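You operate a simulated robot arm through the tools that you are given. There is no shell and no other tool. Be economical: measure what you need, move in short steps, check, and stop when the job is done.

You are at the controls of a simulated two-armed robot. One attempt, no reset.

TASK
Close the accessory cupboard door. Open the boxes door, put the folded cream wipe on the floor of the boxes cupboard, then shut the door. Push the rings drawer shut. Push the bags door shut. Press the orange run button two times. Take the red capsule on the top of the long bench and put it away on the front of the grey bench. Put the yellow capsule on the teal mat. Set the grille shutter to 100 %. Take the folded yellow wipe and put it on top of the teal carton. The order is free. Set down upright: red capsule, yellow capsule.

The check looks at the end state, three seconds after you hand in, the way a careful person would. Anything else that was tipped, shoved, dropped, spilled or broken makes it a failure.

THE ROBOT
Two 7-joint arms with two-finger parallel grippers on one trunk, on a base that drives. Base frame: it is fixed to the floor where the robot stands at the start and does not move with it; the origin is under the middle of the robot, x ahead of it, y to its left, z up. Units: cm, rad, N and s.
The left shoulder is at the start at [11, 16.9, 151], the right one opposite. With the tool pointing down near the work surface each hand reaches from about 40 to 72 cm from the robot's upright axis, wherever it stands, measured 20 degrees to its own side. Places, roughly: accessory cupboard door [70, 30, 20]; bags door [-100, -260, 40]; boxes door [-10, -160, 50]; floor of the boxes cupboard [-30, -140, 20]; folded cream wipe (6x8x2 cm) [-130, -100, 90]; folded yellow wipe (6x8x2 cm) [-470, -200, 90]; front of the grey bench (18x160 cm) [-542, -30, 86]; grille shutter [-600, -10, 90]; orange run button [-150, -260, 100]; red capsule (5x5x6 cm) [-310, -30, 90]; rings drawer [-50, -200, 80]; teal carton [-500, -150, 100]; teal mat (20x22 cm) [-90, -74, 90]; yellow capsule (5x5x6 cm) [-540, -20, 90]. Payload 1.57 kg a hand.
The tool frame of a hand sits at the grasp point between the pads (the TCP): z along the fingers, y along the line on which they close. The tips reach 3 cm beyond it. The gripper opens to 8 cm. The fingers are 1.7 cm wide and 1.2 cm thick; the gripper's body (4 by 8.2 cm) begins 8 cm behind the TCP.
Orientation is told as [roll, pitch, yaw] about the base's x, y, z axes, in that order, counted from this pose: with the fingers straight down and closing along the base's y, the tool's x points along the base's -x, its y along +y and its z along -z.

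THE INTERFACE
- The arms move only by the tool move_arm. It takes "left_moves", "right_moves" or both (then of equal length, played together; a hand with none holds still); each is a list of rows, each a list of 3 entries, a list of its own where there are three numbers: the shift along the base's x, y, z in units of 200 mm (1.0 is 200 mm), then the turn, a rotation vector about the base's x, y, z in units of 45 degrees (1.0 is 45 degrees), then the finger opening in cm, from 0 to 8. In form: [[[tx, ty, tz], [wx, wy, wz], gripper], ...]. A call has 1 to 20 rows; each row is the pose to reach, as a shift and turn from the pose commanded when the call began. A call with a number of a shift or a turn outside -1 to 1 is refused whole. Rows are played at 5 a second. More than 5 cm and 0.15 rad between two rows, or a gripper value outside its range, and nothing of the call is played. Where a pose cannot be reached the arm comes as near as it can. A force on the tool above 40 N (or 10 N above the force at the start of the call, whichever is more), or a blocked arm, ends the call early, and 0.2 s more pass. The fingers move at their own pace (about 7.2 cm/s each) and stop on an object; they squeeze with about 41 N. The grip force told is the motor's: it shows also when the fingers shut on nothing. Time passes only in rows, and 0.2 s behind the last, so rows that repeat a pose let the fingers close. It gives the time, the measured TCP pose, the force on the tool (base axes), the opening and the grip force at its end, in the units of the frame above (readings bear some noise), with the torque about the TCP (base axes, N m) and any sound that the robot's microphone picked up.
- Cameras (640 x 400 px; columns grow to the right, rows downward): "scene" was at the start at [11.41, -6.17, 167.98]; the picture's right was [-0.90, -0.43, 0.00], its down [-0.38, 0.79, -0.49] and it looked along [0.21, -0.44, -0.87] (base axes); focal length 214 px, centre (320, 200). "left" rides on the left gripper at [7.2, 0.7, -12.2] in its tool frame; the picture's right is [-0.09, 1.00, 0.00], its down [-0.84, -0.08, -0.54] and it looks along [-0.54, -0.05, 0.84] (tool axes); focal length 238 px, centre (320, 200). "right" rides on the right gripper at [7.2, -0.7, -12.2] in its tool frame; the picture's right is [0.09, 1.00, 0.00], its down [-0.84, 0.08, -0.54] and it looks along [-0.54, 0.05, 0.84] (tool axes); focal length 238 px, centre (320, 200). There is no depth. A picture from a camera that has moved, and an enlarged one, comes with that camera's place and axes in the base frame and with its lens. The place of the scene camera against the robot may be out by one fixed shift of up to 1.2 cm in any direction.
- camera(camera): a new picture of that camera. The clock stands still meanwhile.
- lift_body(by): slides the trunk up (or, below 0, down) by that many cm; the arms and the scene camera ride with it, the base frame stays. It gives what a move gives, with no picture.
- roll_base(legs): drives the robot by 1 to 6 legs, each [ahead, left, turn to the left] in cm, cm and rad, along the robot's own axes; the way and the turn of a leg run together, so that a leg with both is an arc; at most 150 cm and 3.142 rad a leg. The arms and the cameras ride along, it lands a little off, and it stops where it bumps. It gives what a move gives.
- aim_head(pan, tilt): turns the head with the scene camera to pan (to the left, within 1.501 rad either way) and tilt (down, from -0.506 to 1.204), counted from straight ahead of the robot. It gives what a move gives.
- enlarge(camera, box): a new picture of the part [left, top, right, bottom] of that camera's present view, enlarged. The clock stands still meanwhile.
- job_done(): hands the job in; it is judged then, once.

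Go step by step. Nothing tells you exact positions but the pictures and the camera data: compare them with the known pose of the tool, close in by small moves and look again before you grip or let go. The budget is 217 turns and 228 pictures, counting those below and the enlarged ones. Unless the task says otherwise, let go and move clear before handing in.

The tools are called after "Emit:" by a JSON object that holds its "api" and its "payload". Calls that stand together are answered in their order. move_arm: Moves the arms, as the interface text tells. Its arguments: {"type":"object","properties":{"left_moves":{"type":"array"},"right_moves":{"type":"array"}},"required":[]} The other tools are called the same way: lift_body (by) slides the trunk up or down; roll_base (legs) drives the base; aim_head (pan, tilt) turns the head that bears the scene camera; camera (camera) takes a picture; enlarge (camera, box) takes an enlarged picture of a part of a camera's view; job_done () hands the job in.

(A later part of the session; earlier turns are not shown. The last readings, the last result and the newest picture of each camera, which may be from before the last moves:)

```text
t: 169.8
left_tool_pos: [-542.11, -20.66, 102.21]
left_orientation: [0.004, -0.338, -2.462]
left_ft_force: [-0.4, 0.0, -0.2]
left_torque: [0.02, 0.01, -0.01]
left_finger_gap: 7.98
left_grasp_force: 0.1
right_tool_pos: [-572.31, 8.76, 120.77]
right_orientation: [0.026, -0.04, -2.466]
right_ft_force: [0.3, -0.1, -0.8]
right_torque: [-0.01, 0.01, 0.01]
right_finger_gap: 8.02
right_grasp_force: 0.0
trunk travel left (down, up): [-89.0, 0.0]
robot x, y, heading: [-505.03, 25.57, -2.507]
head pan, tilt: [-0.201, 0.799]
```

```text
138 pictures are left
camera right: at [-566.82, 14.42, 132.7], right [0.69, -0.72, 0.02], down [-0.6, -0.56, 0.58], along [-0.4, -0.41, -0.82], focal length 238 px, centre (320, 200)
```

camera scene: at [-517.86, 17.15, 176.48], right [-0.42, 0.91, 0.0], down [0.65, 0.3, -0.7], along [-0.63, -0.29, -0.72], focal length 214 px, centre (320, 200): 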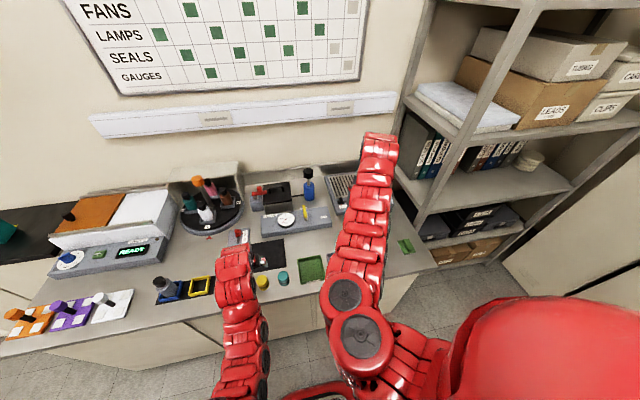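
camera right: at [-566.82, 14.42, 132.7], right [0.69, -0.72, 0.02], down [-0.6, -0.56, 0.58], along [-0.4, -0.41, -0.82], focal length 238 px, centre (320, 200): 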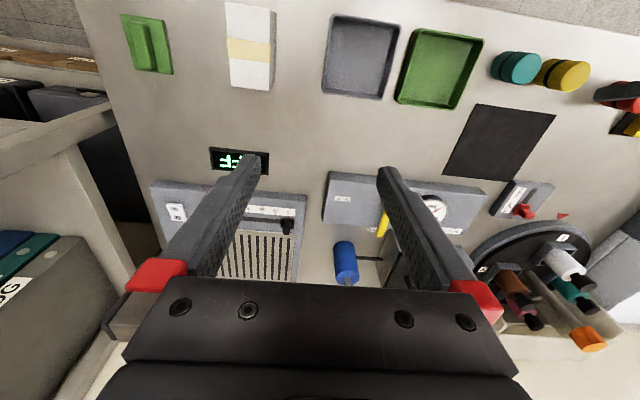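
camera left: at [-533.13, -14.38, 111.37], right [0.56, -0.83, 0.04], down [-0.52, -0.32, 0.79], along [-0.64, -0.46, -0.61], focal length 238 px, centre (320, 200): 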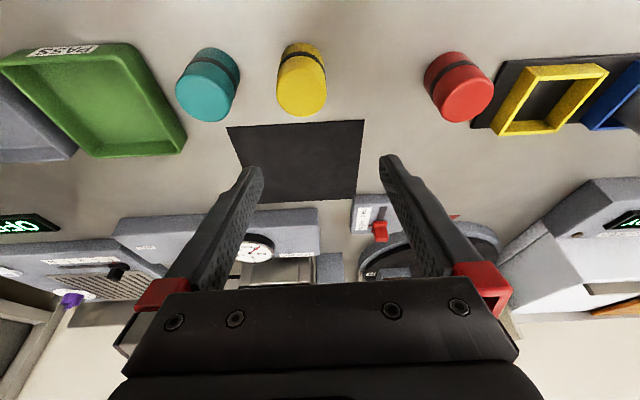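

Emit:
{"api": "move_arm", "payload": {"left_moves": [[[0, 0.06, -0.1], [0, 0, 0], 7], [[0, 0.065, -0.25], [0, 0, 0], 7], [[0, 0.065, -0.4], [0, 0, 0], 7], [[0, 0.065, -0.4], [0, 0, 0], 7]]}}

Emit:
{"api": "camera", "payload": {"camera": "left"}}

```text
t: 170.8
left_tool_pos: [-542.12, -19.26, 94.41]
left_orientation: [0.007, -0.339, -2.463]
left_ft_force: [0.3, 0.1, -0.5]
left_torque: [-0.01, -0.02, -0.03]
left_finger_gap: 6.99
left_grasp_force: 0.1
right_tool_pos: [-572.21, 8.85, 120.74]
right_orientation: [0.028, -0.041, -2.467]
right_ft_force: [-0.7, 0.6, -0.2]
right_torque: [0.02, 0.03, 0.0]
right_finger_gap: 7.97
right_grasp_force: 0.1
trunk travel left (down, up): [-89.0, 0.0]
robot x, y, heading: [-504.79, 25.66, -2.51]
head pan, tilt: [-0.201, 0.799]
```

```text
137 pictures are left
camera left: at [-533.25, -12.93, 103.49], right [0.56, -0.83, 0.04], down [-0.53, -0.32, 0.79], along [-0.64, -0.46, -0.61], focal length 238 px, centre (320, 200)
```

left: 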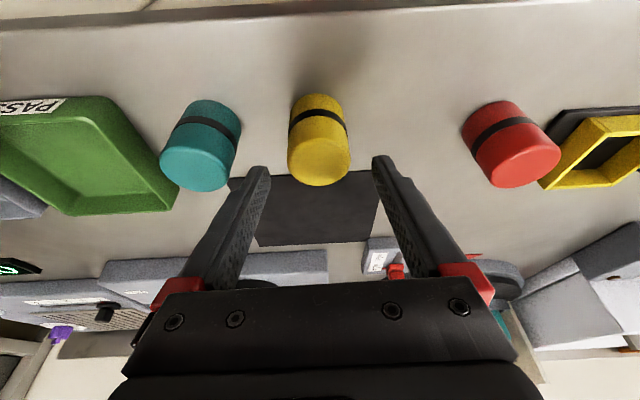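

Emit:
{"api": "move_arm", "payload": {"left_moves": [[[0, 0, -0.1], [0, 0, 0], 7], [[0, 0, -0.2], [0, 0, 0], 7], [[0, 0, -0.23], [0, 0, 0], 7], [[0, 0, -0.23], [0, 0, 0], 3.5], [[0, 0, -0.23], [0, 0, 0], 3.5], [[0, 0, -0.23], [0, 0, 0], 3.5], [[0, 0, -0.23], [0, 0, 0], 3.5]]}}

Emit:
{"api": "camera", "payload": {"camera": "left"}}

```text
t: 172.3
left_tool_pos: [-542.14, -19.41, 89.84]
left_orientation: [0.008, -0.34, -2.464]
left_ft_force: [-0.3, 0.2, 0.2]
left_torque: [0.01, 0.05, 0.0]
left_finger_gap: 4.11
left_grasp_force: 41.0
right_tool_pos: [-572.45, 8.86, 120.77]
right_orientation: [0.028, -0.039, -2.466]
right_ft_force: [-0.7, 0.1, 0.3]
right_torque: [-0.01, 0.01, -0.02]
right_finger_gap: 8.0
right_grasp_force: 0.1
trunk travel left (down, up): [-89.0, 0.0]
robot x, y, heading: [-504.96, 25.87, -2.513]
head pan, tilt: [-0.201, 0.799]
```

```text
136 pictures are left
camera left: at [-533.25, -13.02, 98.85], right [0.56, -0.83, 0.04], down [-0.53, -0.32, 0.79], along [-0.64, -0.46, -0.61], focal length 238 px, centre (320, 200)
```

left: 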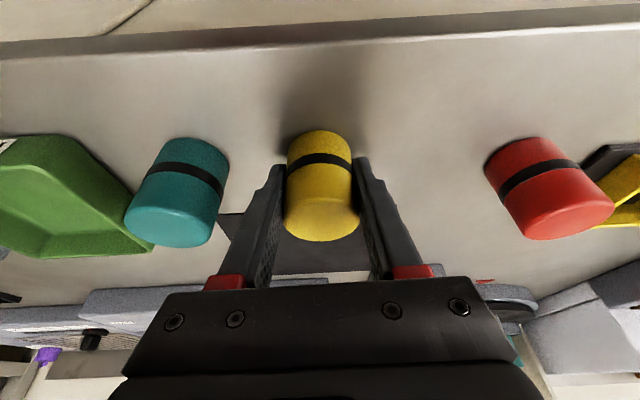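

Yellow is gripped. Lift it clear.

Emit:
{"api": "move_arm", "payload": {"left_moves": [[[0, 0, 0.15], [0, 0, 0], 3.5], [[0, 0, 0.35], [0, 0, 0], 3.5], [[0.0, 0.0, 0.55], [0, 0, 0], 3.5], [[0, 0, 0.75], [0, 0, 0], 3.5], [[0, 0, 0.95], [0, 0, 0], 3.5]]}}

Emit:
{"api": "camera", "payload": {"camera": "left"}}

Emit:
{"api": "enlarge", "payload": {"camera": "right", "box": [140, 120, 340, 320]}}

```text
t: 173.6
left_tool_pos: [-542.11, -19.44, 108.9]
left_orientation: [0.005, -0.338, -2.465]
left_ft_force: [0.1, -0.5, -1.4]
left_torque: [-0.02, 0.0, 0.01]
left_finger_gap: 4.13
left_grasp_force: 40.9
right_tool_pos: [-572.44, 9.11, 120.79]
right_orientation: [0.031, -0.04, -2.468]
right_ft_force: [0.0, 0.1, -0.5]
right_torque: [-0.03, -0.04, 0.06]
right_finger_gap: 8.0
right_grasp_force: 0.0
trunk travel left (down, up): [-89.0, 0.0]
robot x, y, heading: [-504.74, 25.78, -2.508]
head pan, tilt: [-0.201, 0.799]
```

```text
135 pictures are left
camera left: at [-533.25, -13.22, 118.06], right [0.56, -0.83, 0.04], down [-0.53, -0.32, 0.79], along [-0.64, -0.46, -0.61], focal length 238 px, centre (320, 200)
```

left: 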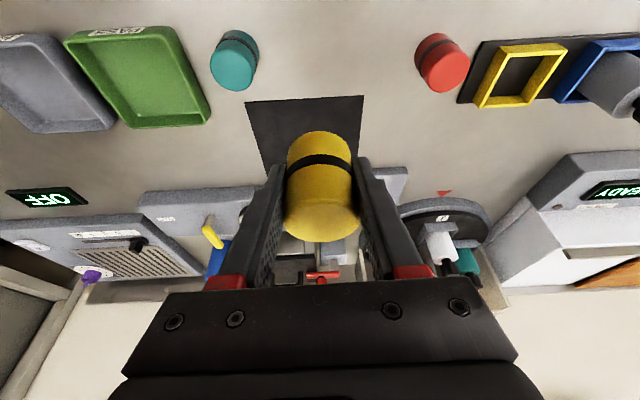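

```text
2.00 times, centred on (240, 220) of right
camera zoom: at [-567.04, 14.72, 132.63], right [0.69, -0.72, 0.03], down [-0.6, -0.56, 0.58], along [-0.4, -0.42, -0.82], focal length 477 px, centre (480, 160)
```

zoom: 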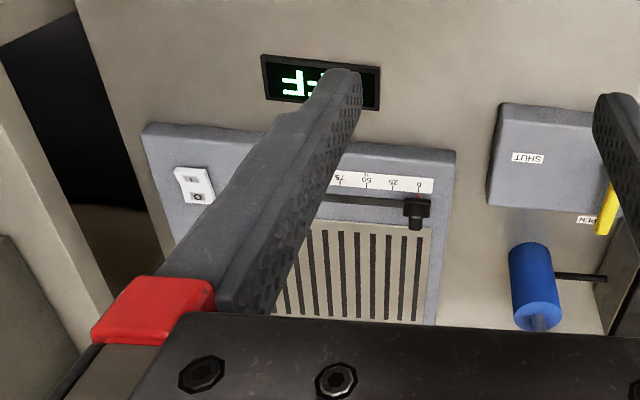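

Emit:
{"api": "move_arm", "payload": {"right_moves": [[[0.1, 0.06, 0.0], [0, 0, 0], 0], [[0.2, 0.12, 0.0], [0, 0, 0], 0], [[0.3, 0.2, 0.0], [0, 0, 0], 0], [[0.4, 0.28, 0.0], [0, 0, 0], 0]]}}

Emit:
{"api": "camera", "payload": {"camera": "right"}}

Emit:
{"api": "enlarge", "payload": {"camera": "scene", "box": [260, 140, 440, 250]}}

```text
t: 174.6
left_tool_pos: [-541.95, -19.6, 108.86]
left_orientation: [0.006, -0.339, -2.462]
left_ft_force: [-0.7, -0.6, 0.1]
left_torque: [0.0, 0.03, 0.0]
left_finger_gap: 4.11
left_grasp_force: 40.7
right_tool_pos: [-572.48, 8.95, 120.83]
right_orientation: [0.029, -0.041, -2.468]
right_ft_force: [-0.4, -0.4, 0.1]
right_torque: [-0.02, 0.01, -0.02]
right_finger_gap: 0.0
right_grasp_force: 21.2
right hand out of reach, approached as far as the arm can: row 1, 2, 3, 4
trunk travel left (down, up): [-89.0, 0.0]
robot x, y, heading: [-504.76, 25.73, -2.505]
head pan, tilt: [-0.201, 0.799]
```

```text
133 pictures are left
camera right: at [-566.95, 14.58, 132.65], right [0.69, -0.72, 0.02], down [-0.6, -0.56, 0.58], along [-0.4, -0.42, -0.82], focal length 238 px, centre (320, 200)
```

right: 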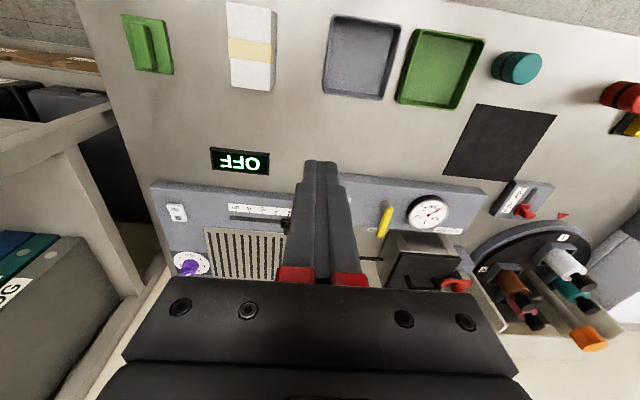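

```text
3.56 times, centred on (350, 195) of scene
camera zoom: at [-518.04, 17.37, 176.47], right [-0.42, 0.91, 0.0], down [0.65, 0.3, -0.7], along [-0.63, -0.29, -0.72], focal length 763 px, centre (213, 218)
```

zoom: 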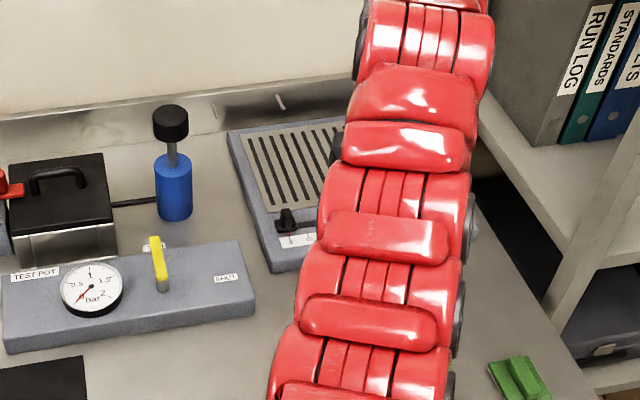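

Emit:
{"api": "move_arm", "payload": {"left_moves": [[[-0.05, -0.05, 0.2], [0, 0, 0], 3.5], [[-0.12, -0.1, 0.4], [0, 0, 0], 3.5], [[-0.2, -0.15, 0.6], [0, 0, 0], 3.5], [[-0.28, -0.2, 0.8], [0, 0, 0], 3.5], [[-0.36, -0.26, 1.0], [0, 0, 0], 3.5]]}}

Emit:
{"api": "roll_base", "payload": {"legs": [[0, -10, 0], [11, 0, 0]]}}

Emit:
{"api": "camera", "payload": {"camera": "right"}}

Emit:
{"api": "camera", "payload": {"camera": "scene"}}

```text
t: 175.8
left_tool_pos: [-547.21, -23.29, 121.6]
left_orientation: [0.01, -0.346, -2.463]
left_ft_force: [0.0, 0.9, -1.2]
left_torque: [0.0, 0.01, -0.01]
left_finger_gap: 4.08
left_grasp_force: 40.4
left hand out of reach, approached as far as the arm can: row 4, 5
right_tool_pos: [-572.26, 8.94, 120.67]
right_orientation: [0.029, -0.04, -2.468]
right_ft_force: [0.4, 0.5, 0.2]
right_torque: [0.01, -0.02, 0.0]
right_finger_gap: 0.01
right_grasp_force: 21.7
trunk travel left (down, up): [-89.0, 0.0]
robot x, y, heading: [-504.88, 25.69, -2.516]
head pan, tilt: [-0.201, 0.799]
```

```text
t: 177.7
left_tool_pos: [-561.92, -21.44, 121.76]
left_orientation: [0.01, -0.345, -2.465]
left_ft_force: [0.3, 0.4, -0.3]
left_torque: [-0.02, 0.0, -0.01]
left_finger_gap: 4.12
left_grasp_force: 41.3
right_tool_pos: [-587.07, 10.69, 120.87]
right_orientation: [0.03, -0.042, -2.467]
right_ft_force: [-0.2, 0.4, 0.5]
right_torque: [0.05, 0.01, 0.0]
right_finger_gap: 0.0
right_grasp_force: 21.0
trunk travel left (down, up): [-89.0, 0.0]
robot x, y, heading: [-519.53, 27.33, -2.508]
head pan, tilt: [-0.201, 0.799]
```

```text
131 pictures are left
camera right: at [-581.6, 16.4, 132.7], right [0.69, -0.72, 0.03], down [-0.6, -0.56, 0.58], along [-0.4, -0.42, -0.82], focal length 238 px, centre (320, 200)
```

right: 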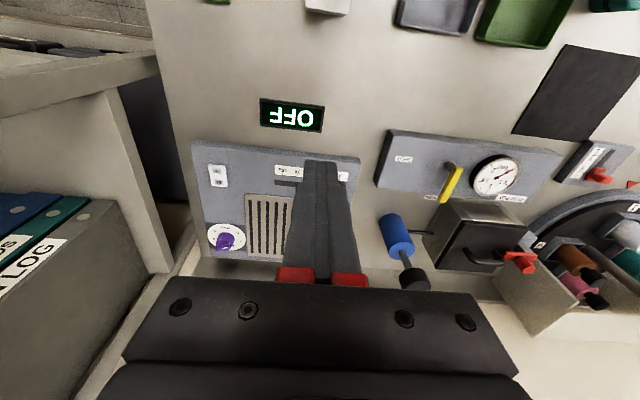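

```text
130 pictures are left
camera scene: at [-532.67, 19.23, 176.5], right [-0.42, 0.91, 0.0], down [0.65, 0.3, -0.7], along [-0.63, -0.29, -0.72], focal length 214 px, centre (320, 200)
```

scene: 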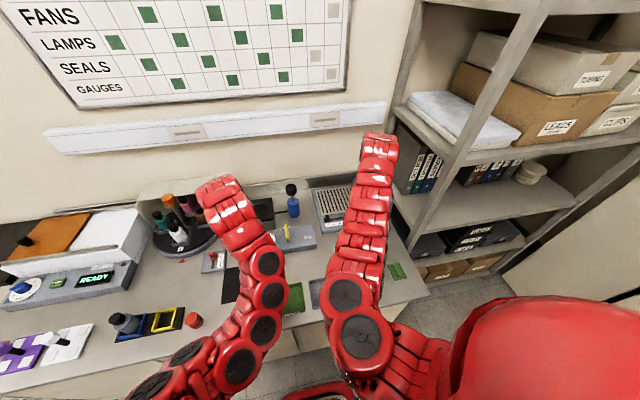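

Emit:
{"api": "lift_body", "payload": {"by": -17}}

Emit:
{"api": "move_arm", "payload": {"right_moves": [[[-0.04, -0.12, 0.0], [-0.08, 0.11, 0], 0], [[-0.08, -0.24, 0.0], [-0.16, 0.22, 0], 0], [[-0.12, -0.36, 0.0], [-0.24, 0.33, 0], 0], [[-0.16, -0.48, 0.0], [-0.3, 0.42, 0], 0], [[-0.2, -0.6, 0.0], [-0.35, 0.49, 0], 0], [[-0.24, -0.75, 0.0], [-0.38, 0.52, 0], 0], [[-0.28, -0.9, 0.0], [-0.38, 0.52, 0], 0]]}}

Emit:
{"api": "camera", "payload": {"camera": "right"}}

Emit:
{"api": "enlarge", "payload": {"camera": "scene", "box": [220, 120, 420, 245]}}

```text
t: 179.6
left_tool_pos: [-562.05, -21.62, 104.83]
left_orientation: [0.012, -0.347, -2.462]
left_ft_force: [-0.2, 0.3, -0.6]
left_torque: [0.01, 0.0, 0.01]
left_finger_gap: 4.09
left_grasp_force: 41.0
right_tool_pos: [-587.16, 10.6, 103.76]
right_orientation: [0.029, -0.043, -2.468]
right_ft_force: [0.9, 0.0, -0.6]
right_torque: [-0.02, -0.02, -0.02]
right_finger_gap: 0.0
right_grasp_force: 21.4
trunk travel left (down, up): [-72.0, 17.0]
robot x, y, heading: [-519.23, 27.13, -2.514]
head pan, tilt: [-0.201, 0.799]
```

```text
t: 181.2
left_tool_pos: [-561.99, -21.74, 104.73]
left_orientation: [0.009, -0.347, -2.463]
left_ft_force: [1.5, 0.0, -0.8]
left_torque: [0.04, 0.01, 0.0]
left_finger_gap: 4.09
left_grasp_force: 41.5
right_tool_pos: [-592.75, -7.4, 103.91]
right_orientation: [0.004, -0.546, -2.462]
right_ft_force: [-0.1, -0.1, -0.5]
right_torque: [0.03, 0.03, 0.01]
right_finger_gap: 0.0
right_grasp_force: 21.1
trunk travel left (down, up): [-72.0, 17.0]
robot x, y, heading: [-519.43, 27.2, -2.51]
head pan, tilt: [-0.201, 0.799]
```

```text
129 pictures are left
camera right: at [-583.39, 1.04, 110.54], right [0.69, -0.72, -0.05], down [-0.29, -0.33, 0.9], along [-0.66, -0.61, -0.44], focal length 238 px, centre (320, 200)
```

right: 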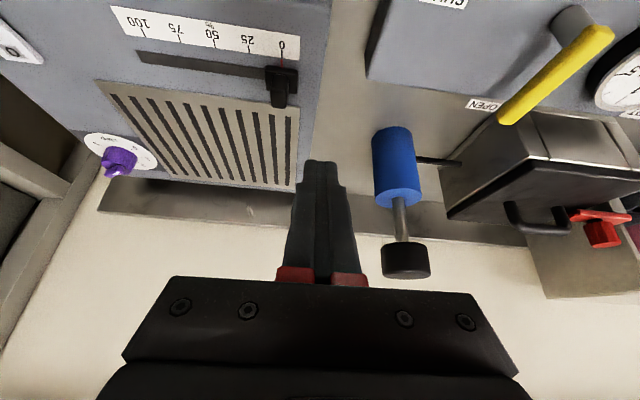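

```text
3.20 times, centred on (320, 182) of scene
camera zoom: at [-532.73, 18.83, 159.47], right [-0.42, 0.91, 0.0], down [0.65, 0.3, -0.7], along [-0.63, -0.29, -0.72], focal length 686 px, centre (320, 256)
```

zoom: 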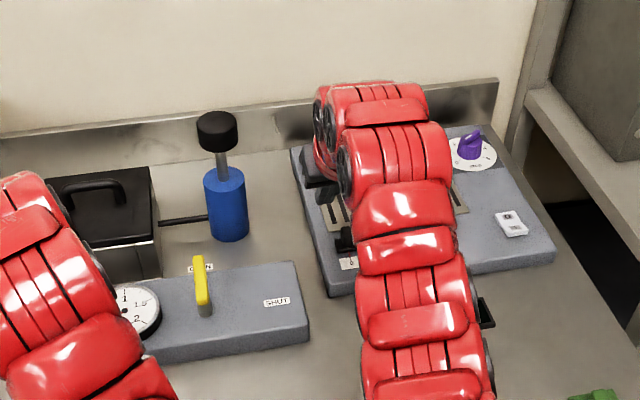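

Emit:
{"api": "move_arm", "payload": {"right_moves": [[[-0.04, -0.05, -0.1], [0, 0, 0], 0], [[-0.04, -0.05, -0.25], [0, 0, 0], 0], [[-0.04, -0.05, -0.38], [0, 0, 0], 0], [[-0.04, -0.05, -0.46], [0, 0, 0], 0]]}}

Emit:
{"api": "camera", "payload": {"camera": "right"}}

```text
t: 182.2
left_tool_pos: [-561.96, -21.64, 104.67]
left_orientation: [0.012, -0.346, -2.463]
left_ft_force: [0.3, 0.5, -0.7]
left_torque: [0.0, 0.0, -0.01]
left_finger_gap: 4.11
left_grasp_force: 41.0
right_tool_pos: [-593.56, -8.19, 94.6]
right_orientation: [0.005, -0.545, -2.461]
right_ft_force: [-0.2, -0.4, -0.1]
right_torque: [0.0, 0.02, 0.01]
right_finger_gap: 0.0
right_grasp_force: 21.7
trunk travel left (down, up): [-72.0, 17.0]
robot x, y, heading: [-519.2, 27.73, -2.508]
head pan, tilt: [-0.201, 0.799]
```

```text
127 pictures are left
camera right: at [-584.21, 0.17, 101.22], right [0.69, -0.72, -0.04], down [-0.29, -0.33, 0.9], along [-0.66, -0.61, -0.44], focal length 238 px, centre (320, 200)
```

right: 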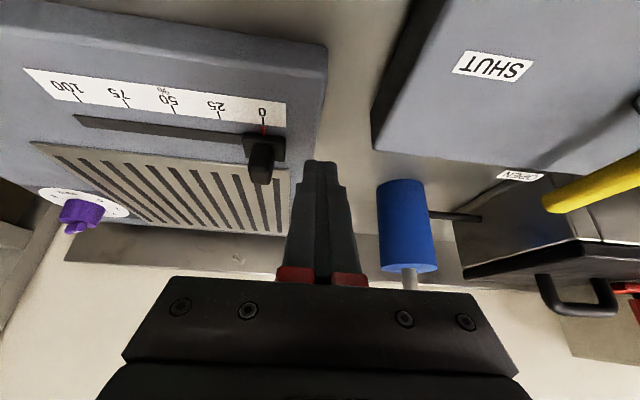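

Emit:
{"api": "move_arm", "payload": {"right_moves": [[[-0.06, -0.01, -0.04], [0, 0, 0], 0], [[-0.11, -0.025, -0.08], [0, 0, 0], 0], [[-0.141, 0.015, -0.08], [0, 0, 0], 0], [[-0.171, 0.055, -0.08], [0, 0, 0], 0], [[-0.201, 0.095, -0.08], [0, 0, 0], 0], [[-0.231, 0.135, -0.08], [0, 0, 0], 0], [[-0.261, 0.175, -0.08], [0, 0, 0], 0], [[-0.291, 0.215, -0.08], [0, 0, 0], 0], [[-0.321, 0.255, -0.08], [0, 0, 0], 0], [[-0.351, 0.295, -0.08], [0, 0, 0], 0]]}}

Emit:
{"api": "camera", "payload": {"camera": "right"}}

```text
t: 184.4
left_tool_pos: [-561.88, -21.55, 104.72]
left_orientation: [0.01, -0.346, -2.463]
left_ft_force: [0.3, -0.6, -0.5]
left_torque: [0.01, 0.01, -0.02]
left_finger_gap: 4.11
left_grasp_force: 41.1
right_tool_pos: [-600.59, -2.56, 93.09]
right_orientation: [0.003, -0.547, -2.461]
right_ft_force: [0.1, 0.2, -0.7]
right_torque: [-0.01, -0.01, 0.01]
right_finger_gap: 0.0
right_grasp_force: 21.3
trunk travel left (down, up): [-72.0, 17.0]
robot x, y, heading: [-519.6, 27.2, -2.509]
head pan, tilt: [-0.201, 0.799]
```

```text
126 pictures are left
camera right: at [-591.22, 5.97, 99.7], right [0.69, -0.72, -0.04], down [-0.29, -0.33, 0.9], along [-0.66, -0.61, -0.44], focal length 238 px, centre (320, 200)
```

right: 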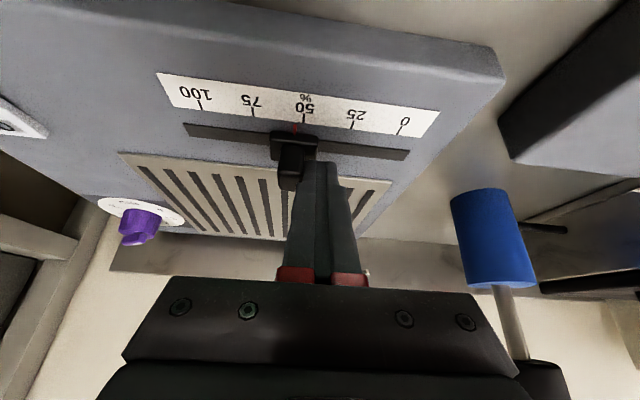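

Emit:
{"api": "move_arm", "payload": {"right_moves": [[[-0.03, 0.04, 0], [0, 0, 0], 0], [[-0.06, 0.08, 0], [0, 0, 0], 0], [[-0.09, 0.12, 0], [0, 0, 0], 0], [[-0.12, 0.16, 0], [0, 0, 0], 0], [[-0.15, 0.2, 0], [0, 0, 0], 0]]}}

Emit:
{"api": "camera", "payload": {"camera": "right"}}

```text
t: 185.6
left_tool_pos: [-561.99, -21.59, 104.68]
left_orientation: [0.01, -0.345, -2.462]
left_ft_force: [-0.9, -0.3, -0.1]
left_torque: [0.03, -0.01, -0.01]
left_finger_gap: 4.11
left_grasp_force: 41.2
right_tool_pos: [-603.52, 1.48, 92.89]
right_orientation: [0.005, -0.549, -2.46]
right_ft_force: [-0.2, -1.5, 0.4]
right_torque: [-0.02, 0.0, 0.0]
right_finger_gap: 0.02
right_grasp_force: 21.2
trunk travel left (down, up): [-72.0, 17.0]
robot x, y, heading: [-519.44, 27.42, -2.506]
head pan, tilt: [-0.201, 0.799]
```

```text
125 pictures are left
camera right: at [-594.21, 9.97, 99.62], right [0.69, -0.72, -0.04], down [-0.29, -0.33, 0.9], along [-0.66, -0.61, -0.44], focal length 238 px, centre (320, 200)
```

right: 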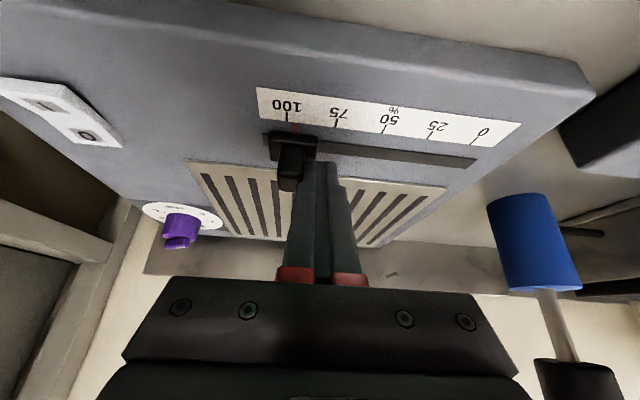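

Emit:
{"api": "move_arm", "payload": {"right_moves": [[[-0.015, 0.02, 0], [0, 0, 0], 0], [[-0.03, 0.04, 0], [0, 0, 0], 0], [[-0.045, 0.06, 0], [0, 0, 0], 0], [[-0.06, 0.08, 0], [0, 0, 0], 0]]}}

Emit:
{"api": "enlarge", "payload": {"camera": "right", "box": [200, 60, 440, 210]}}

```text
t: 186.6
left_tool_pos: [-561.88, -21.88, 104.64]
left_orientation: [0.01, -0.345, -2.461]
left_ft_force: [-0.5, -1.4, -1.6]
left_torque: [-0.02, 0.0, 0.02]
left_finger_gap: 4.13
left_grasp_force: 40.0
right_tool_pos: [-603.69, 2.27, 92.96]
right_orientation: [0.003, -0.543, -2.456]
right_ft_force: [2.3, -15.0, 2.0]
right_torque: [-0.13, -0.02, 0.05]
right_finger_gap: 0.0
right_grasp_force: 21.2
right hand out of reach, approached as far as the arm can: row 1, 2, 3, 4
trunk travel left (down, up): [-72.0, 17.0]
robot x, y, heading: [-519.17, 27.2, -2.507]
head pan, tilt: [-0.201, 0.799]
```

```text
2.67 times, centred on (320, 135) of right
camera zoom: at [-594.37, 10.72, 99.71], right [0.69, -0.72, -0.04], down [-0.29, -0.33, 0.9], along [-0.66, -0.61, -0.44], focal length 636 px, centre (320, 373)
```

zoom: 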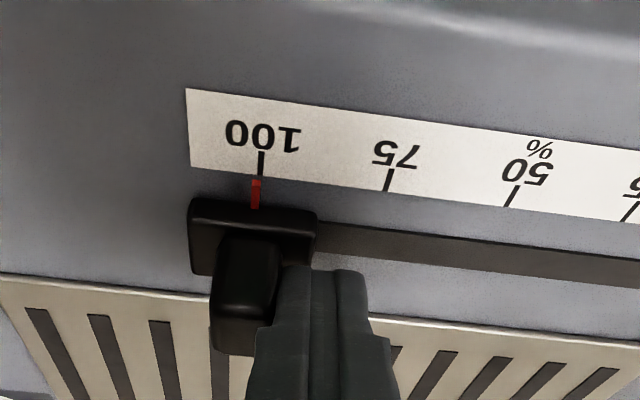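

Emit:
{"api": "move_arm", "payload": {"right_moves": [[[0.04, -0.05, 0.0], [0, 0, 0], 0], [[0.06, -0.05, 0.15], [0, 0, 0], 0], [[0.12, 0.0, 0.35], [0, 0, 0], 0], [[0.25, 0.1, 0.5], [0, 0, 0], 4], [[0.4, 0.2, 0.6], [0, 0, 0], 8], [[0.55, 0.3, 0.7], [0, 0, 0], 8]]}}

Emit:
{"api": "enlarge", "payload": {"camera": "scene", "box": [220, 120, 420, 245]}}

```text
t: 188.0
left_tool_pos: [-562.06, -21.65, 104.59]
left_orientation: [0.011, -0.345, -2.463]
left_ft_force: [0.4, -0.2, 0.2]
left_torque: [-0.01, -0.02, -0.01]
left_finger_gap: 4.1
left_grasp_force: 41.3
right_tool_pos: [-598.47, 6.09, 106.97]
right_orientation: [0.006, -0.545, -2.458]
right_ft_force: [0.7, -0.3, -0.5]
right_torque: [0.02, 0.04, -0.01]
right_finger_gap: 7.98
right_grasp_force: 0.1
right hand out of reach, approached as far as the arm can: row 5, 6
trunk travel left (down, up): [-72.0, 17.0]
robot x, y, heading: [-519.61, 27.35, -2.51]
head pan, tilt: [-0.201, 0.799]
```

```text
3.20 times, centred on (320, 182) of scene
camera zoom: at [-532.76, 18.92, 159.47], right [-0.42, 0.91, 0.0], down [0.65, 0.3, -0.7], along [-0.63, -0.29, -0.72], focal length 686 px, centre (320, 256)
```

zoom: 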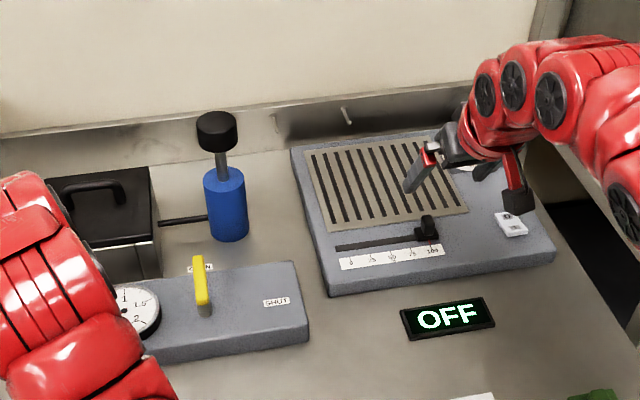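

Emit:
{"api": "lift_body", "payload": {"by": 17}}

Emit:
{"api": "roll_base", "payload": {"legs": [[-11, 0, 0], [0, 137, 0], [0, 137, 0]]}}

Emit:
{"api": "aim_head", "payload": {"pan": 0.0, "tilt": 0.7}}

Emit:
{"api": "camera", "payload": {"camera": "scene"}}

```text
t: 189.9
left_tool_pos: [-561.99, -21.47, 121.77]
left_orientation: [0.011, -0.346, -2.463]
left_ft_force: [-0.4, -1.1, -0.4]
left_torque: [-0.01, 0.01, 0.02]
left_finger_gap: 4.09
left_grasp_force: 40.8
right_tool_pos: [-598.55, 6.22, 124.01]
right_orientation: [0.006, -0.545, -2.461]
right_ft_force: [-0.2, 0.6, 0.4]
right_torque: [0.01, 0.01, 0.01]
right_finger_gap: 7.98
right_grasp_force: 0.0
trunk travel left (down, up): [-89.0, 0.0]
robot x, y, heading: [-519.63, 27.71, -2.515]
head pan, tilt: [-0.201, 0.799]
```

```text
t: 203.9
left_tool_pos: [-391.05, -234.48, 121.7]
left_orientation: [0.011, -0.345, -2.457]
left_ft_force: [-1.1, -0.2, -0.5]
left_torque: [-0.01, 0.0, -0.01]
left_finger_gap: 4.11
left_grasp_force: 40.6
right_tool_pos: [-427.75, -206.86, 123.95]
right_orientation: [0.006, -0.545, -2.454]
right_ft_force: [0.1, 0.3, 0.4]
right_torque: [0.03, -0.01, 0.01]
right_finger_gap: 8.03
right_grasp_force: 0.1
trunk travel left (down, up): [-89.0, 0.0]
robot x, y, heading: [-349.19, -185.45, -2.5]
head pan, tilt: [-0.201, 0.799]
```

```text
t: 204.7
left_tool_pos: [-390.97, -234.59, 121.73]
left_orientation: [0.009, -0.347, -2.458]
left_ft_force: [0.1, -0.9, -0.2]
left_torque: [0.02, 0.01, 0.0]
left_finger_gap: 4.13
left_grasp_force: 41.5
right_tool_pos: [-427.78, -206.94, 124.02]
right_orientation: [0.003, -0.545, -2.452]
right_ft_force: [0.1, -0.2, -0.5]
right_torque: [-0.03, -0.01, 0.01]
right_finger_gap: 8.0
right_grasp_force: 0.1
trunk travel left (down, up): [-89.0, 0.0]
robot x, y, heading: [-348.82, -185.15, -2.503]
head pan, tilt: [0.0, 0.7]
```

```text
122 pictures are left
camera scene: at [-361.47, -195.51, 177.3], right [-0.6, 0.8, 0.0], down [0.52, 0.38, -0.76], along [-0.61, -0.46, -0.64], focal length 214 px, centre (320, 200)
```

scene: 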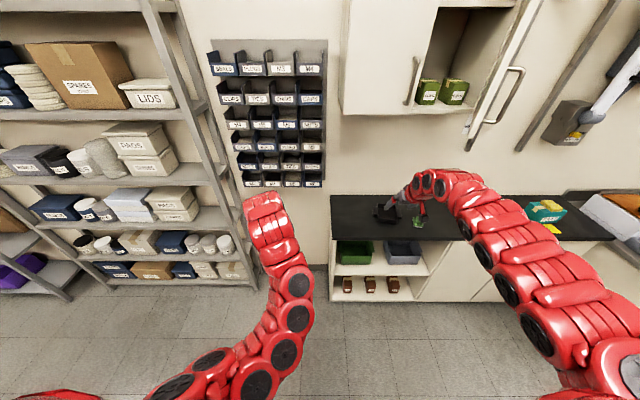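

Emit:
{"api": "enlarge", "payload": {"camera": "scene", "box": [320, 0, 640, 200]}}

Emit:
{"api": "enlarge", "payload": {"camera": "scene", "box": [320, 160, 640, 320]}}

```text
2.00 times, centred on (480, 100) of scene
camera zoom: at [-361.47, -195.51, 177.3], right [-0.6, 0.8, 0.0], down [0.52, 0.38, -0.76], along [-0.61, -0.46, -0.64], focal length 429 px, centre (0, 400)
```

zoom: 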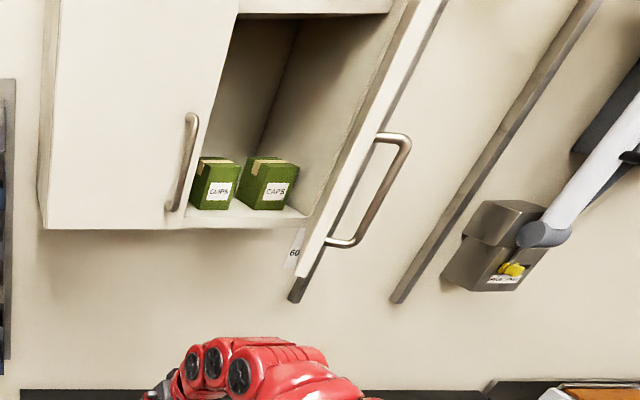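

```text
2.00 times, centred on (480, 240) of scene
camera zoom: at [-361.47, -195.51, 177.3], right [-0.6, 0.8, 0.0], down [0.52, 0.38, -0.76], along [-0.61, -0.46, -0.64], focal length 429 px, centre (0, 120)
```

zoom: 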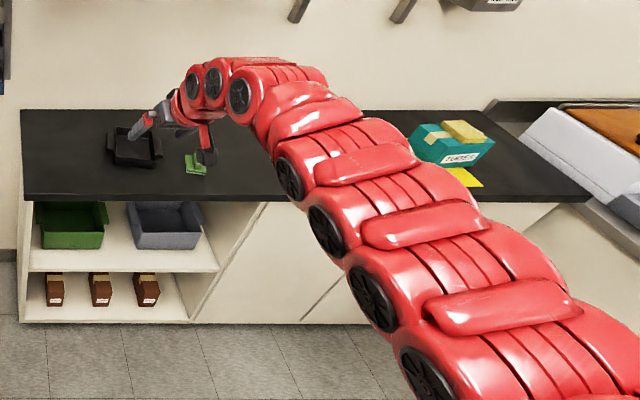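

Emit:
{"api": "roll_base", "payload": {"legs": [[-22, 0, 0], [0, -52, 0]]}}

Emit:
{"api": "move_arm", "payload": {"right_moves": [[[0, 0, 0.12], [-0.09, 0.12, 0], 4], [[0, 0, 0.24], [-0.18, 0.24, 0], 0], [[0, 0, 0.36], [-0.27, 0.36, 0], 0], [[0, 0, 0.48], [-0.36, 0.48, 0], 0], [[0, 0, 0.6], [-0.44, 0.6, 0], 0], [[0, 0, 0.75], [-0.5, 0.68, 0], 0], [[0, 0, 0.9], [-0.55, 0.75, 0], 0], [[0, 0, 1.0], [-0.59, 0.8, 0], 0]]}}

Emit:
{"api": "aim_head", "payload": {"pan": -0.1, "tilt": 0.4}}

Emit:
{"api": "camera", "payload": {"camera": "scene"}}

```text
t: 209.0
left_tool_pos: [-404.4, -179.55, 121.65]
left_orientation: [0.01, -0.344, -2.465]
left_ft_force: [-0.1, 0.4, -0.6]
left_torque: [0.01, -0.03, 0.01]
left_finger_gap: 4.09
left_grasp_force: 40.8
right_tool_pos: [-441.0, -151.41, 124.2]
right_orientation: [0.004, -0.544, -2.462]
right_ft_force: [-0.7, 0.3, -0.6]
right_torque: [0.02, -0.03, 0.0]
right_finger_gap: 8.03
right_grasp_force: 0.0
trunk travel left (down, up): [-89.0, 0.0]
robot x, y, heading: [-361.84, -130.66, -2.513]
head pan, tilt: [0.0, 0.7]
```

```text
t: 210.8
left_tool_pos: [-404.24, -179.79, 121.64]
left_orientation: [0.009, -0.346, -2.462]
left_ft_force: [0.2, -0.8, -0.1]
left_torque: [0.02, 0.04, -0.02]
left_finger_gap: 4.15
left_grasp_force: 41.3
right_tool_pos: [-440.64, -151.73, 143.92]
right_orientation: [-0.126, -1.323, -2.347]
right_ft_force: [-0.1, 0.2, -0.8]
right_torque: [0.03, -0.02, -0.04]
right_finger_gap: 0.0
right_grasp_force: 21.6
right hand out of reach, approached as far as the arm can: row 1, 2, 3, 4
trunk travel left (down, up): [-89.0, 0.0]
robot x, y, heading: [-361.61, -130.82, -2.507]
head pan, tilt: [0.0, 0.7]
```

```text
t: 211.6
left_tool_pos: [-404.56, -179.5, 121.75]
left_orientation: [0.012, -0.346, -2.463]
left_ft_force: [-0.5, 0.5, -0.1]
left_torque: [-0.03, 0.01, -0.02]
left_finger_gap: 4.12
left_grasp_force: 40.9
right_tool_pos: [-440.87, -151.38, 143.83]
right_orientation: [-0.121, -1.323, -2.354]
right_ft_force: [-1.0, -0.6, -0.6]
right_torque: [0.0, -0.06, 0.02]
right_finger_gap: 0.01
right_grasp_force: 21.2
trunk travel left (down, up): [-89.0, 0.0]
robot x, y, heading: [-361.63, -130.69, -2.51]
head pan, tilt: [-0.099, 0.4]
```

```text
119 pictures are left
camera scene: at [-375.85, -140.22, 179.97], right [-0.51, 0.86, 0.0], down [0.34, 0.2, -0.92], along [-0.79, -0.47, -0.39], focal length 214 px, centre (320, 200)
```

scene: 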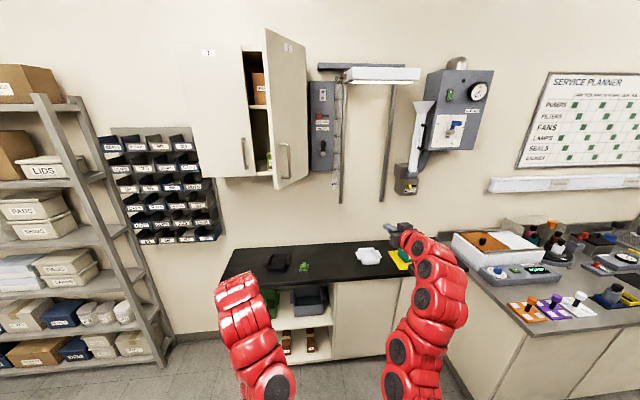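

Emit:
{"api": "move_arm", "payload": {"right_moves": [[[0, 0, 0.15], [0, 0, 0], 0], [[0, 0, 0.3], [0, 0, 0], 0], [[0, 0, 0.45], [0, 0, 0], 0], [[0, 0, 0.6], [0, 0, 0], 0], [[0, 0, 0.75], [0, 0, 0], 0]]}}

Emit:
{"api": "roll_base", "payload": {"legs": [[30, 0, 0]]}}

Emit:
{"api": "camera", "payload": {"camera": "scene"}}

Emit:
{"api": "camera", "payload": {"camera": "right"}}

```text
t: 212.8
left_tool_pos: [-404.42, -179.51, 121.74]
left_orientation: [0.011, -0.345, -2.465]
left_ft_force: [-0.7, 0.4, 0.1]
left_torque: [-0.02, -0.01, 0.0]
left_finger_gap: 4.1
left_grasp_force: 41.1
right_tool_pos: [-440.85, -151.57, 158.95]
right_orientation: [-0.116, -1.322, -2.358]
right_ft_force: [0.1, 0.3, -0.1]
right_torque: [0.0, -0.01, 0.04]
right_finger_gap: 0.02
right_grasp_force: 21.3
trunk travel left (down, up): [-89.0, 0.0]
robot x, y, heading: [-361.66, -130.84, -2.509]
head pan, tilt: [-0.099, 0.4]
```

```text
t: 214.8
left_tool_pos: [-428.19, -197.28, 121.96]
left_orientation: [0.01, -0.347, -2.461]
left_ft_force: [-0.1, 0.4, 0.2]
left_torque: [0.03, 0.0, -0.03]
left_finger_gap: 4.08
left_grasp_force: 41.2
right_tool_pos: [-464.72, -169.49, 159.11]
right_orientation: [-0.123, -1.325, -2.347]
right_ft_force: [0.5, 0.0, 0.7]
right_torque: [-0.02, -0.02, 0.0]
right_finger_gap: 0.02
right_grasp_force: 21.0
trunk travel left (down, up): [-89.0, 0.0]
robot x, y, heading: [-385.69, -148.21, -2.505]
head pan, tilt: [-0.099, 0.4]
```

```text
118 pictures are left
camera scene: at [-399.66, -157.88, 180.01], right [-0.51, 0.86, 0.0], down [0.33, 0.2, -0.92], along [-0.79, -0.47, -0.39], focal length 214 px, centre (320, 200)
```

scene: 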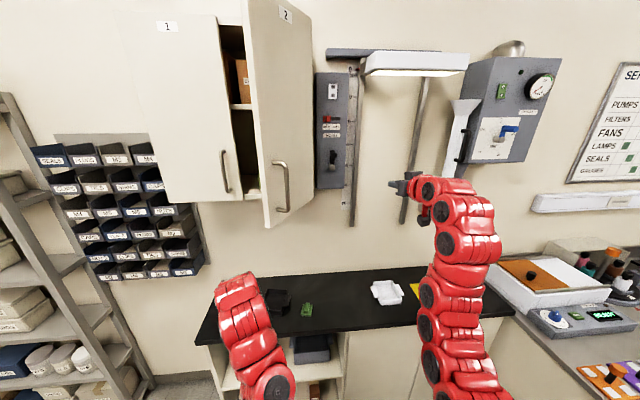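

```text
117 pictures are left
camera right: at [-454.56, -160.33, 155.13], right [0.64, -0.76, -0.12], down [0.32, 0.12, 0.94], along [-0.7, -0.64, 0.32], focal length 238 px, centre (320, 200)
```

right: 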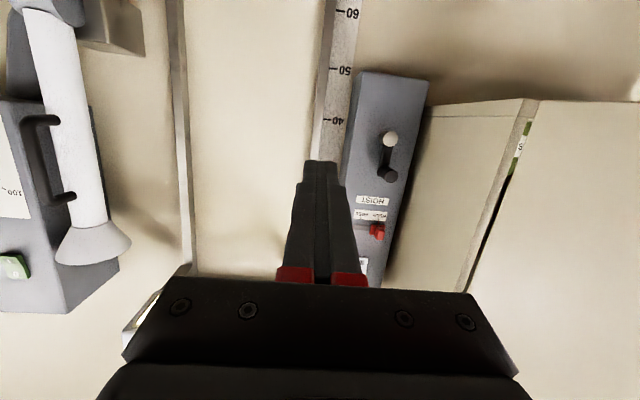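

Emit:
{"api": "roll_base", "payload": {"legs": [[0, 36, 0]]}}

Emit:
{"api": "camera", "payload": {"camera": "scene"}}

Emit:
{"api": "camera", "payload": {"camera": "right"}}

```text
t: 217.2
left_tool_pos: [-407.18, -226.34, 121.74]
left_orientation: [0.01, -0.344, -2.464]
left_ft_force: [0.7, 0.2, -0.3]
left_torque: [0.01, -0.02, -0.03]
left_finger_gap: 4.13
left_grasp_force: 40.9
right_tool_pos: [-443.71, -198.38, 159.01]
right_orientation: [-0.118, -1.323, -2.357]
right_ft_force: [-0.3, -0.2, 0.2]
right_torque: [-0.02, 0.04, 0.02]
right_finger_gap: 0.02
right_grasp_force: 21.2
trunk travel left (down, up): [-89.0, 0.0]
robot x, y, heading: [-364.18, -177.63, -2.511]
head pan, tilt: [-0.099, 0.4]
```

```text
116 pictures are left
camera scene: at [-378.54, -187.07, 179.98], right [-0.51, 0.86, 0.0], down [0.34, 0.2, -0.92], along [-0.79, -0.47, -0.39], focal length 214 px, centre (320, 200)
```

scene: 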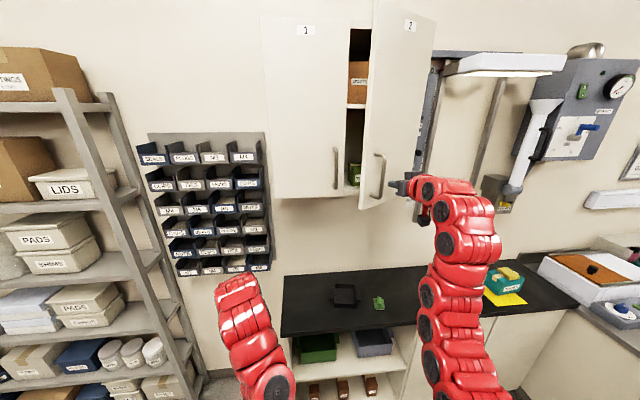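

```text
115 pictures are left
camera right: at [-433.42, -189.26, 155.01], right [0.63, -0.76, -0.12], down [0.32, 0.12, 0.94], along [-0.7, -0.63, 0.32], focal length 238 px, centre (320, 200)
```

right: 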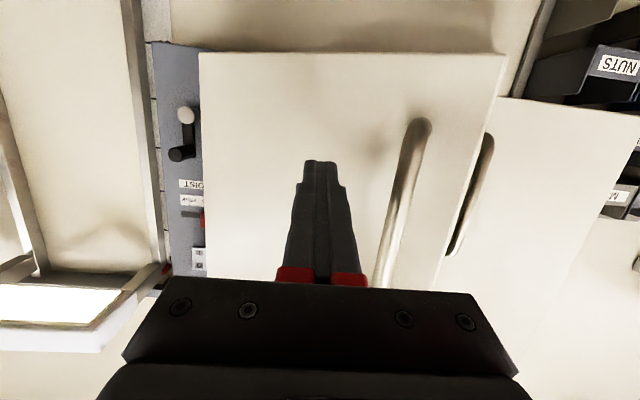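

Emit:
{"api": "roll_base", "payload": {"legs": [[7, 2, 0]]}}

Emit:
{"api": "camera", "payload": {"camera": "scene"}}

```text
t: 218.2
left_tool_pos: [-411.05, -231.46, 121.96]
left_orientation: [0.01, -0.351, -2.466]
left_ft_force: [0.3, -0.6, -0.6]
left_torque: [-0.01, 0.0, 0.01]
left_finger_gap: 4.11
left_grasp_force: 41.1
right_tool_pos: [-447.58, -203.34, 159.43]
right_orientation: [-0.12, -1.327, -2.356]
right_ft_force: [0.4, 1.0, 0.8]
right_torque: [-0.01, -0.04, 0.03]
right_finger_gap: 0.01
right_grasp_force: 21.4
trunk travel left (down, up): [-89.0, 0.0]
robot x, y, heading: [-368.72, -183.11, -2.513]
head pan, tilt: [-0.099, 0.4]
```

```text
114 pictures are left
camera scene: at [-382.25, -192.13, 180.07], right [-0.51, 0.86, 0.0], down [0.33, 0.19, -0.92], along [-0.8, -0.47, -0.39], focal length 214 px, centre (320, 200)
```

scene: 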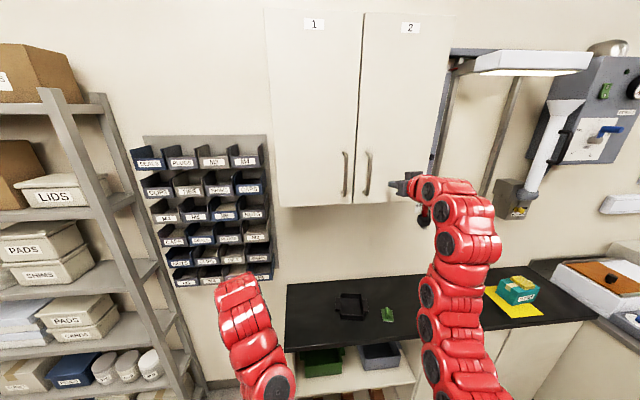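

Emit:
{"api": "roll_base", "payload": {"legs": [[2, 0, 0]]}}

Emit:
{"api": "enlarge", "payload": {"camera": "scene", "box": [250, 0, 490, 220]}}

```text
t: 219.0
left_tool_pos: [-412.71, -232.9, 121.82]
left_orientation: [0.01, -0.35, -2.467]
left_ft_force: [0.4, 0.4, -0.1]
left_torque: [-0.04, 0.02, 0.02]
left_finger_gap: 4.1
left_grasp_force: 41.0
right_tool_pos: [-449.16, -204.82, 159.25]
right_orientation: [-0.126, -1.327, -2.349]
right_ft_force: [0.0, 0.1, 0.7]
right_torque: [0.03, 0.0, 0.0]
right_finger_gap: 0.0
right_grasp_force: 21.3
trunk travel left (down, up): [-89.0, 0.0]
robot x, y, heading: [-370.4, -184.45, -2.514]
head pan, tilt: [-0.099, 0.4]
```

```text
1.82 times, centred on (370, 110) of scene
camera zoom: at [-383.9, -193.68, 180.03], right [-0.51, 0.86, 0.0], down [0.33, 0.2, -0.92], along [-0.8, -0.47, -0.39], focal length 390 px, centre (229, 364)
```

zoom: 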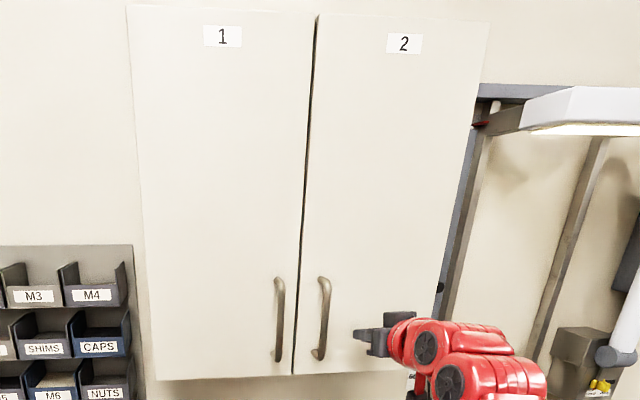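

Emit:
{"api": "roll_base", "payload": {"legs": [[-30, 12, 0]]}}

Emit:
{"api": "move_arm", "payload": {"right_moves": [[[0, 0, -0.12], [0.09, -0.12, 0], 2], [[0, 0, -0.24], [0.18, -0.24, 0], 4], [[0, 0, -0.36], [0.27, -0.36, 0], 6], [[0, 0, -0.48], [0.36, -0.48, 0], 8], [[0, 0, -0.6], [0.44, -0.6, 0], 8], [[0, 0, -0.75], [0.5, -0.68, 0], 8], [[0, 0, -0.9], [0.55, -0.75, 0], 8], [[0, 0, -1.0], [0.59, -0.8, 0], 8]]}}

Emit:
{"api": "roll_base", "payload": {"legs": [[-120, 0, 0], [-115, 0, 0]]}}

```text
t: 221.1
left_tool_pos: [-382.03, -225.63, 121.55]
left_orientation: [0.01, -0.346, -2.461]
left_ft_force: [-0.9, 0.6, -1.0]
left_torque: [-0.02, -0.02, 0.04]
left_finger_gap: 4.11
left_grasp_force: 40.8
right_tool_pos: [-418.63, -197.9, 158.94]
right_orientation: [-0.118, -1.322, -2.352]
right_ft_force: [-0.2, 0.0, -0.5]
right_torque: [0.04, -0.01, 0.01]
right_finger_gap: 0.02
right_grasp_force: 20.8
trunk travel left (down, up): [-89.0, 0.0]
robot x, y, heading: [-339.55, -176.42, -2.509]
head pan, tilt: [-0.099, 0.4]
```

```text
t: 222.9
left_tool_pos: [-381.96, -225.68, 121.75]
left_orientation: [0.011, -0.346, -2.461]
left_ft_force: [0.6, -0.2, -0.7]
left_torque: [0.01, 0.01, 0.02]
left_finger_gap: 4.12
left_grasp_force: 40.8
right_tool_pos: [-418.61, -197.83, 139.01]
right_orientation: [0.006, -0.545, -2.46]
right_ft_force: [0.5, 1.2, -0.3]
right_torque: [0.03, 0.0, 0.0]
right_finger_gap: 8.0
right_grasp_force: 0.1
trunk travel left (down, up): [-89.0, 0.0]
robot x, y, heading: [-339.49, -176.53, -2.507]
head pan, tilt: [-0.099, 0.4]
```

```text
t: 234.4
left_tool_pos: [-193.01, -86.47, 121.71]
left_orientation: [0.01, -0.345, -2.489]
left_ft_force: [0.0, 1.0, -1.0]
left_torque: [0.0, -0.03, 0.0]
left_finger_gap: 4.12
left_grasp_force: 40.4
right_tool_pos: [-228.75, -57.83, 138.95]
right_orientation: [0.007, -0.545, -2.49]
right_ft_force: [-0.3, -0.4, -0.1]
right_torque: [-0.01, -0.03, -0.03]
right_finger_gap: 8.01
right_grasp_force: 0.0
trunk travel left (down, up): [-89.0, 0.0]
robot x, y, heading: [-149.13, -38.38, -2.536]
head pan, tilt: [-0.099, 0.4]
```

Emit:
{"api": "aim_head", "payload": {"pan": 1.3, "tilt": 0.8}}

Emit:
{"api": "camera", "payload": {"camera": "scene"}}

```text
t: 236.0
left_tool_pos: [-192.89, -86.51, 121.78]
left_orientation: [0.01, -0.345, -2.489]
left_ft_force: [-1.4, 0.0, -0.1]
left_torque: [-0.02, -0.01, 0.04]
left_finger_gap: 4.1
left_grasp_force: 41.3
right_tool_pos: [-228.84, -57.76, 138.9]
right_orientation: [0.007, -0.544, -2.489]
right_ft_force: [0.2, 0.7, 0.5]
right_torque: [0.01, -0.02, 0.02]
right_finger_gap: 8.0
right_grasp_force: 0.0
trunk travel left (down, up): [-89.0, 0.0]
robot x, y, heading: [-149.43, -38.8, -2.534]
head pan, tilt: [1.3, 0.799]
```

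```text
112 pictures are left
camera scene: at [-152.57, -51.07, 176.48], right [-0.94, -0.33, 0.0], down [-0.24, 0.68, -0.7], along [0.23, -0.66, -0.72], focal length 214 px, centre (320, 200)
```

scene: 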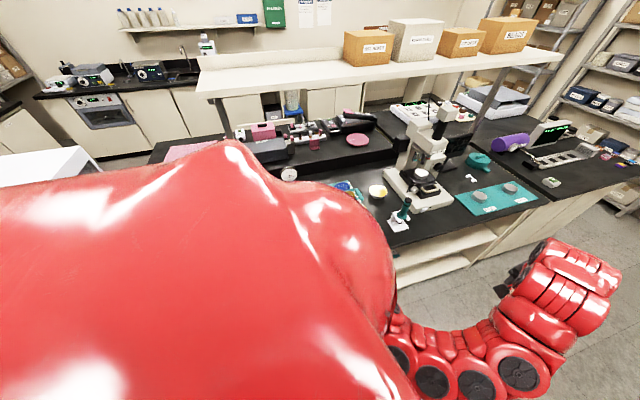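

Emit:
{"api": "roll_base", "payload": {"legs": [[0, 0, 1.6]]}}

Emit:
{"api": "aim_head", "payload": {"pan": 0.1, "tilt": 0.9}}

Emit:
{"api": "camera", "payload": {"camera": "scene"}}

Emit:
{"api": "camera", "payload": {"camera": "left"}}

```text
t: 240.3
left_tool_pos: [-98.99, -79.69, 121.76]
left_orientation: [0.011, -0.347, -0.863]
left_ft_force: [-0.4, 0.5, -1.4]
left_torque: [0.01, 0.04, 0.04]
left_finger_gap: 4.1
left_grasp_force: 41.7
right_tool_pos: [-125.86, -117.16, 139.06]
right_orientation: [0.008, -0.544, -0.863]
right_ft_force: [0.2, -1.0, 0.3]
right_torque: [-0.02, 0.0, 0.02]
right_finger_gap: 8.03
right_grasp_force: 0.0
trunk travel left (down, up): [-89.0, 0.0]
robot x, y, heading: [-149.19, -38.26, -0.918]
head pan, tilt: [1.3, 0.799]
```

```text
t: 241.7
left_tool_pos: [-98.99, -79.67, 121.72]
left_orientation: [0.011, -0.346, -0.863]
left_ft_force: [-0.1, 1.1, -0.9]
left_torque: [0.01, -0.02, -0.01]
left_finger_gap: 4.12
left_grasp_force: 41.1
right_tool_pos: [-125.9, -117.15, 139.0]
right_orientation: [0.008, -0.544, -0.863]
right_ft_force: [0.5, -0.8, 1.1]
right_torque: [-0.03, -0.04, -0.01]
right_finger_gap: 8.03
right_grasp_force: 0.0
trunk travel left (down, up): [-89.0, 0.0]
robot x, y, heading: [-149.21, -38.65, -0.906]
head pan, tilt: [0.099, 0.901]
```

```text
111 pictures are left
camera scene: at [-138.47, -50.68, 175.68], right [-0.72, -0.69, 0.0], down [-0.54, 0.57, -0.62], along [0.43, -0.45, -0.78], focal length 214 px, centre (320, 200)
```

scene: 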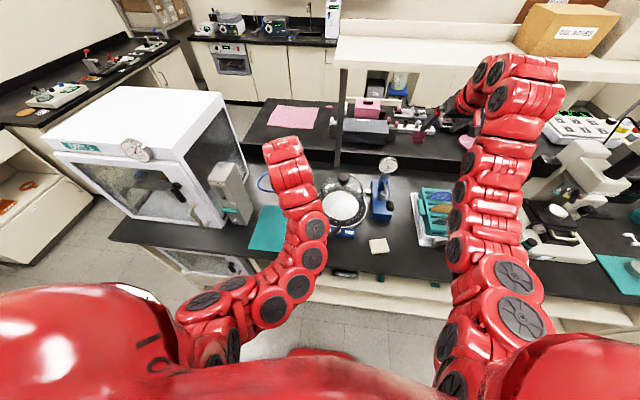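

```text
110 pictures are left
camera left: at [-105.65, -71.17, 130.77], right [0.81, 0.58, 0.04], down [0.33, -0.51, 0.79], along [0.48, -0.63, -0.61], focal length 238 px, centre (320, 200)
```

left: 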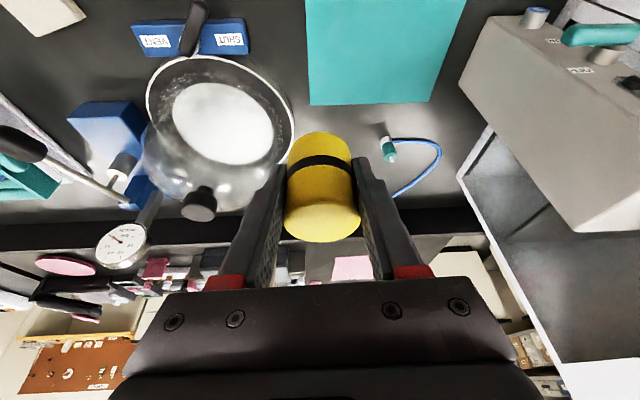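

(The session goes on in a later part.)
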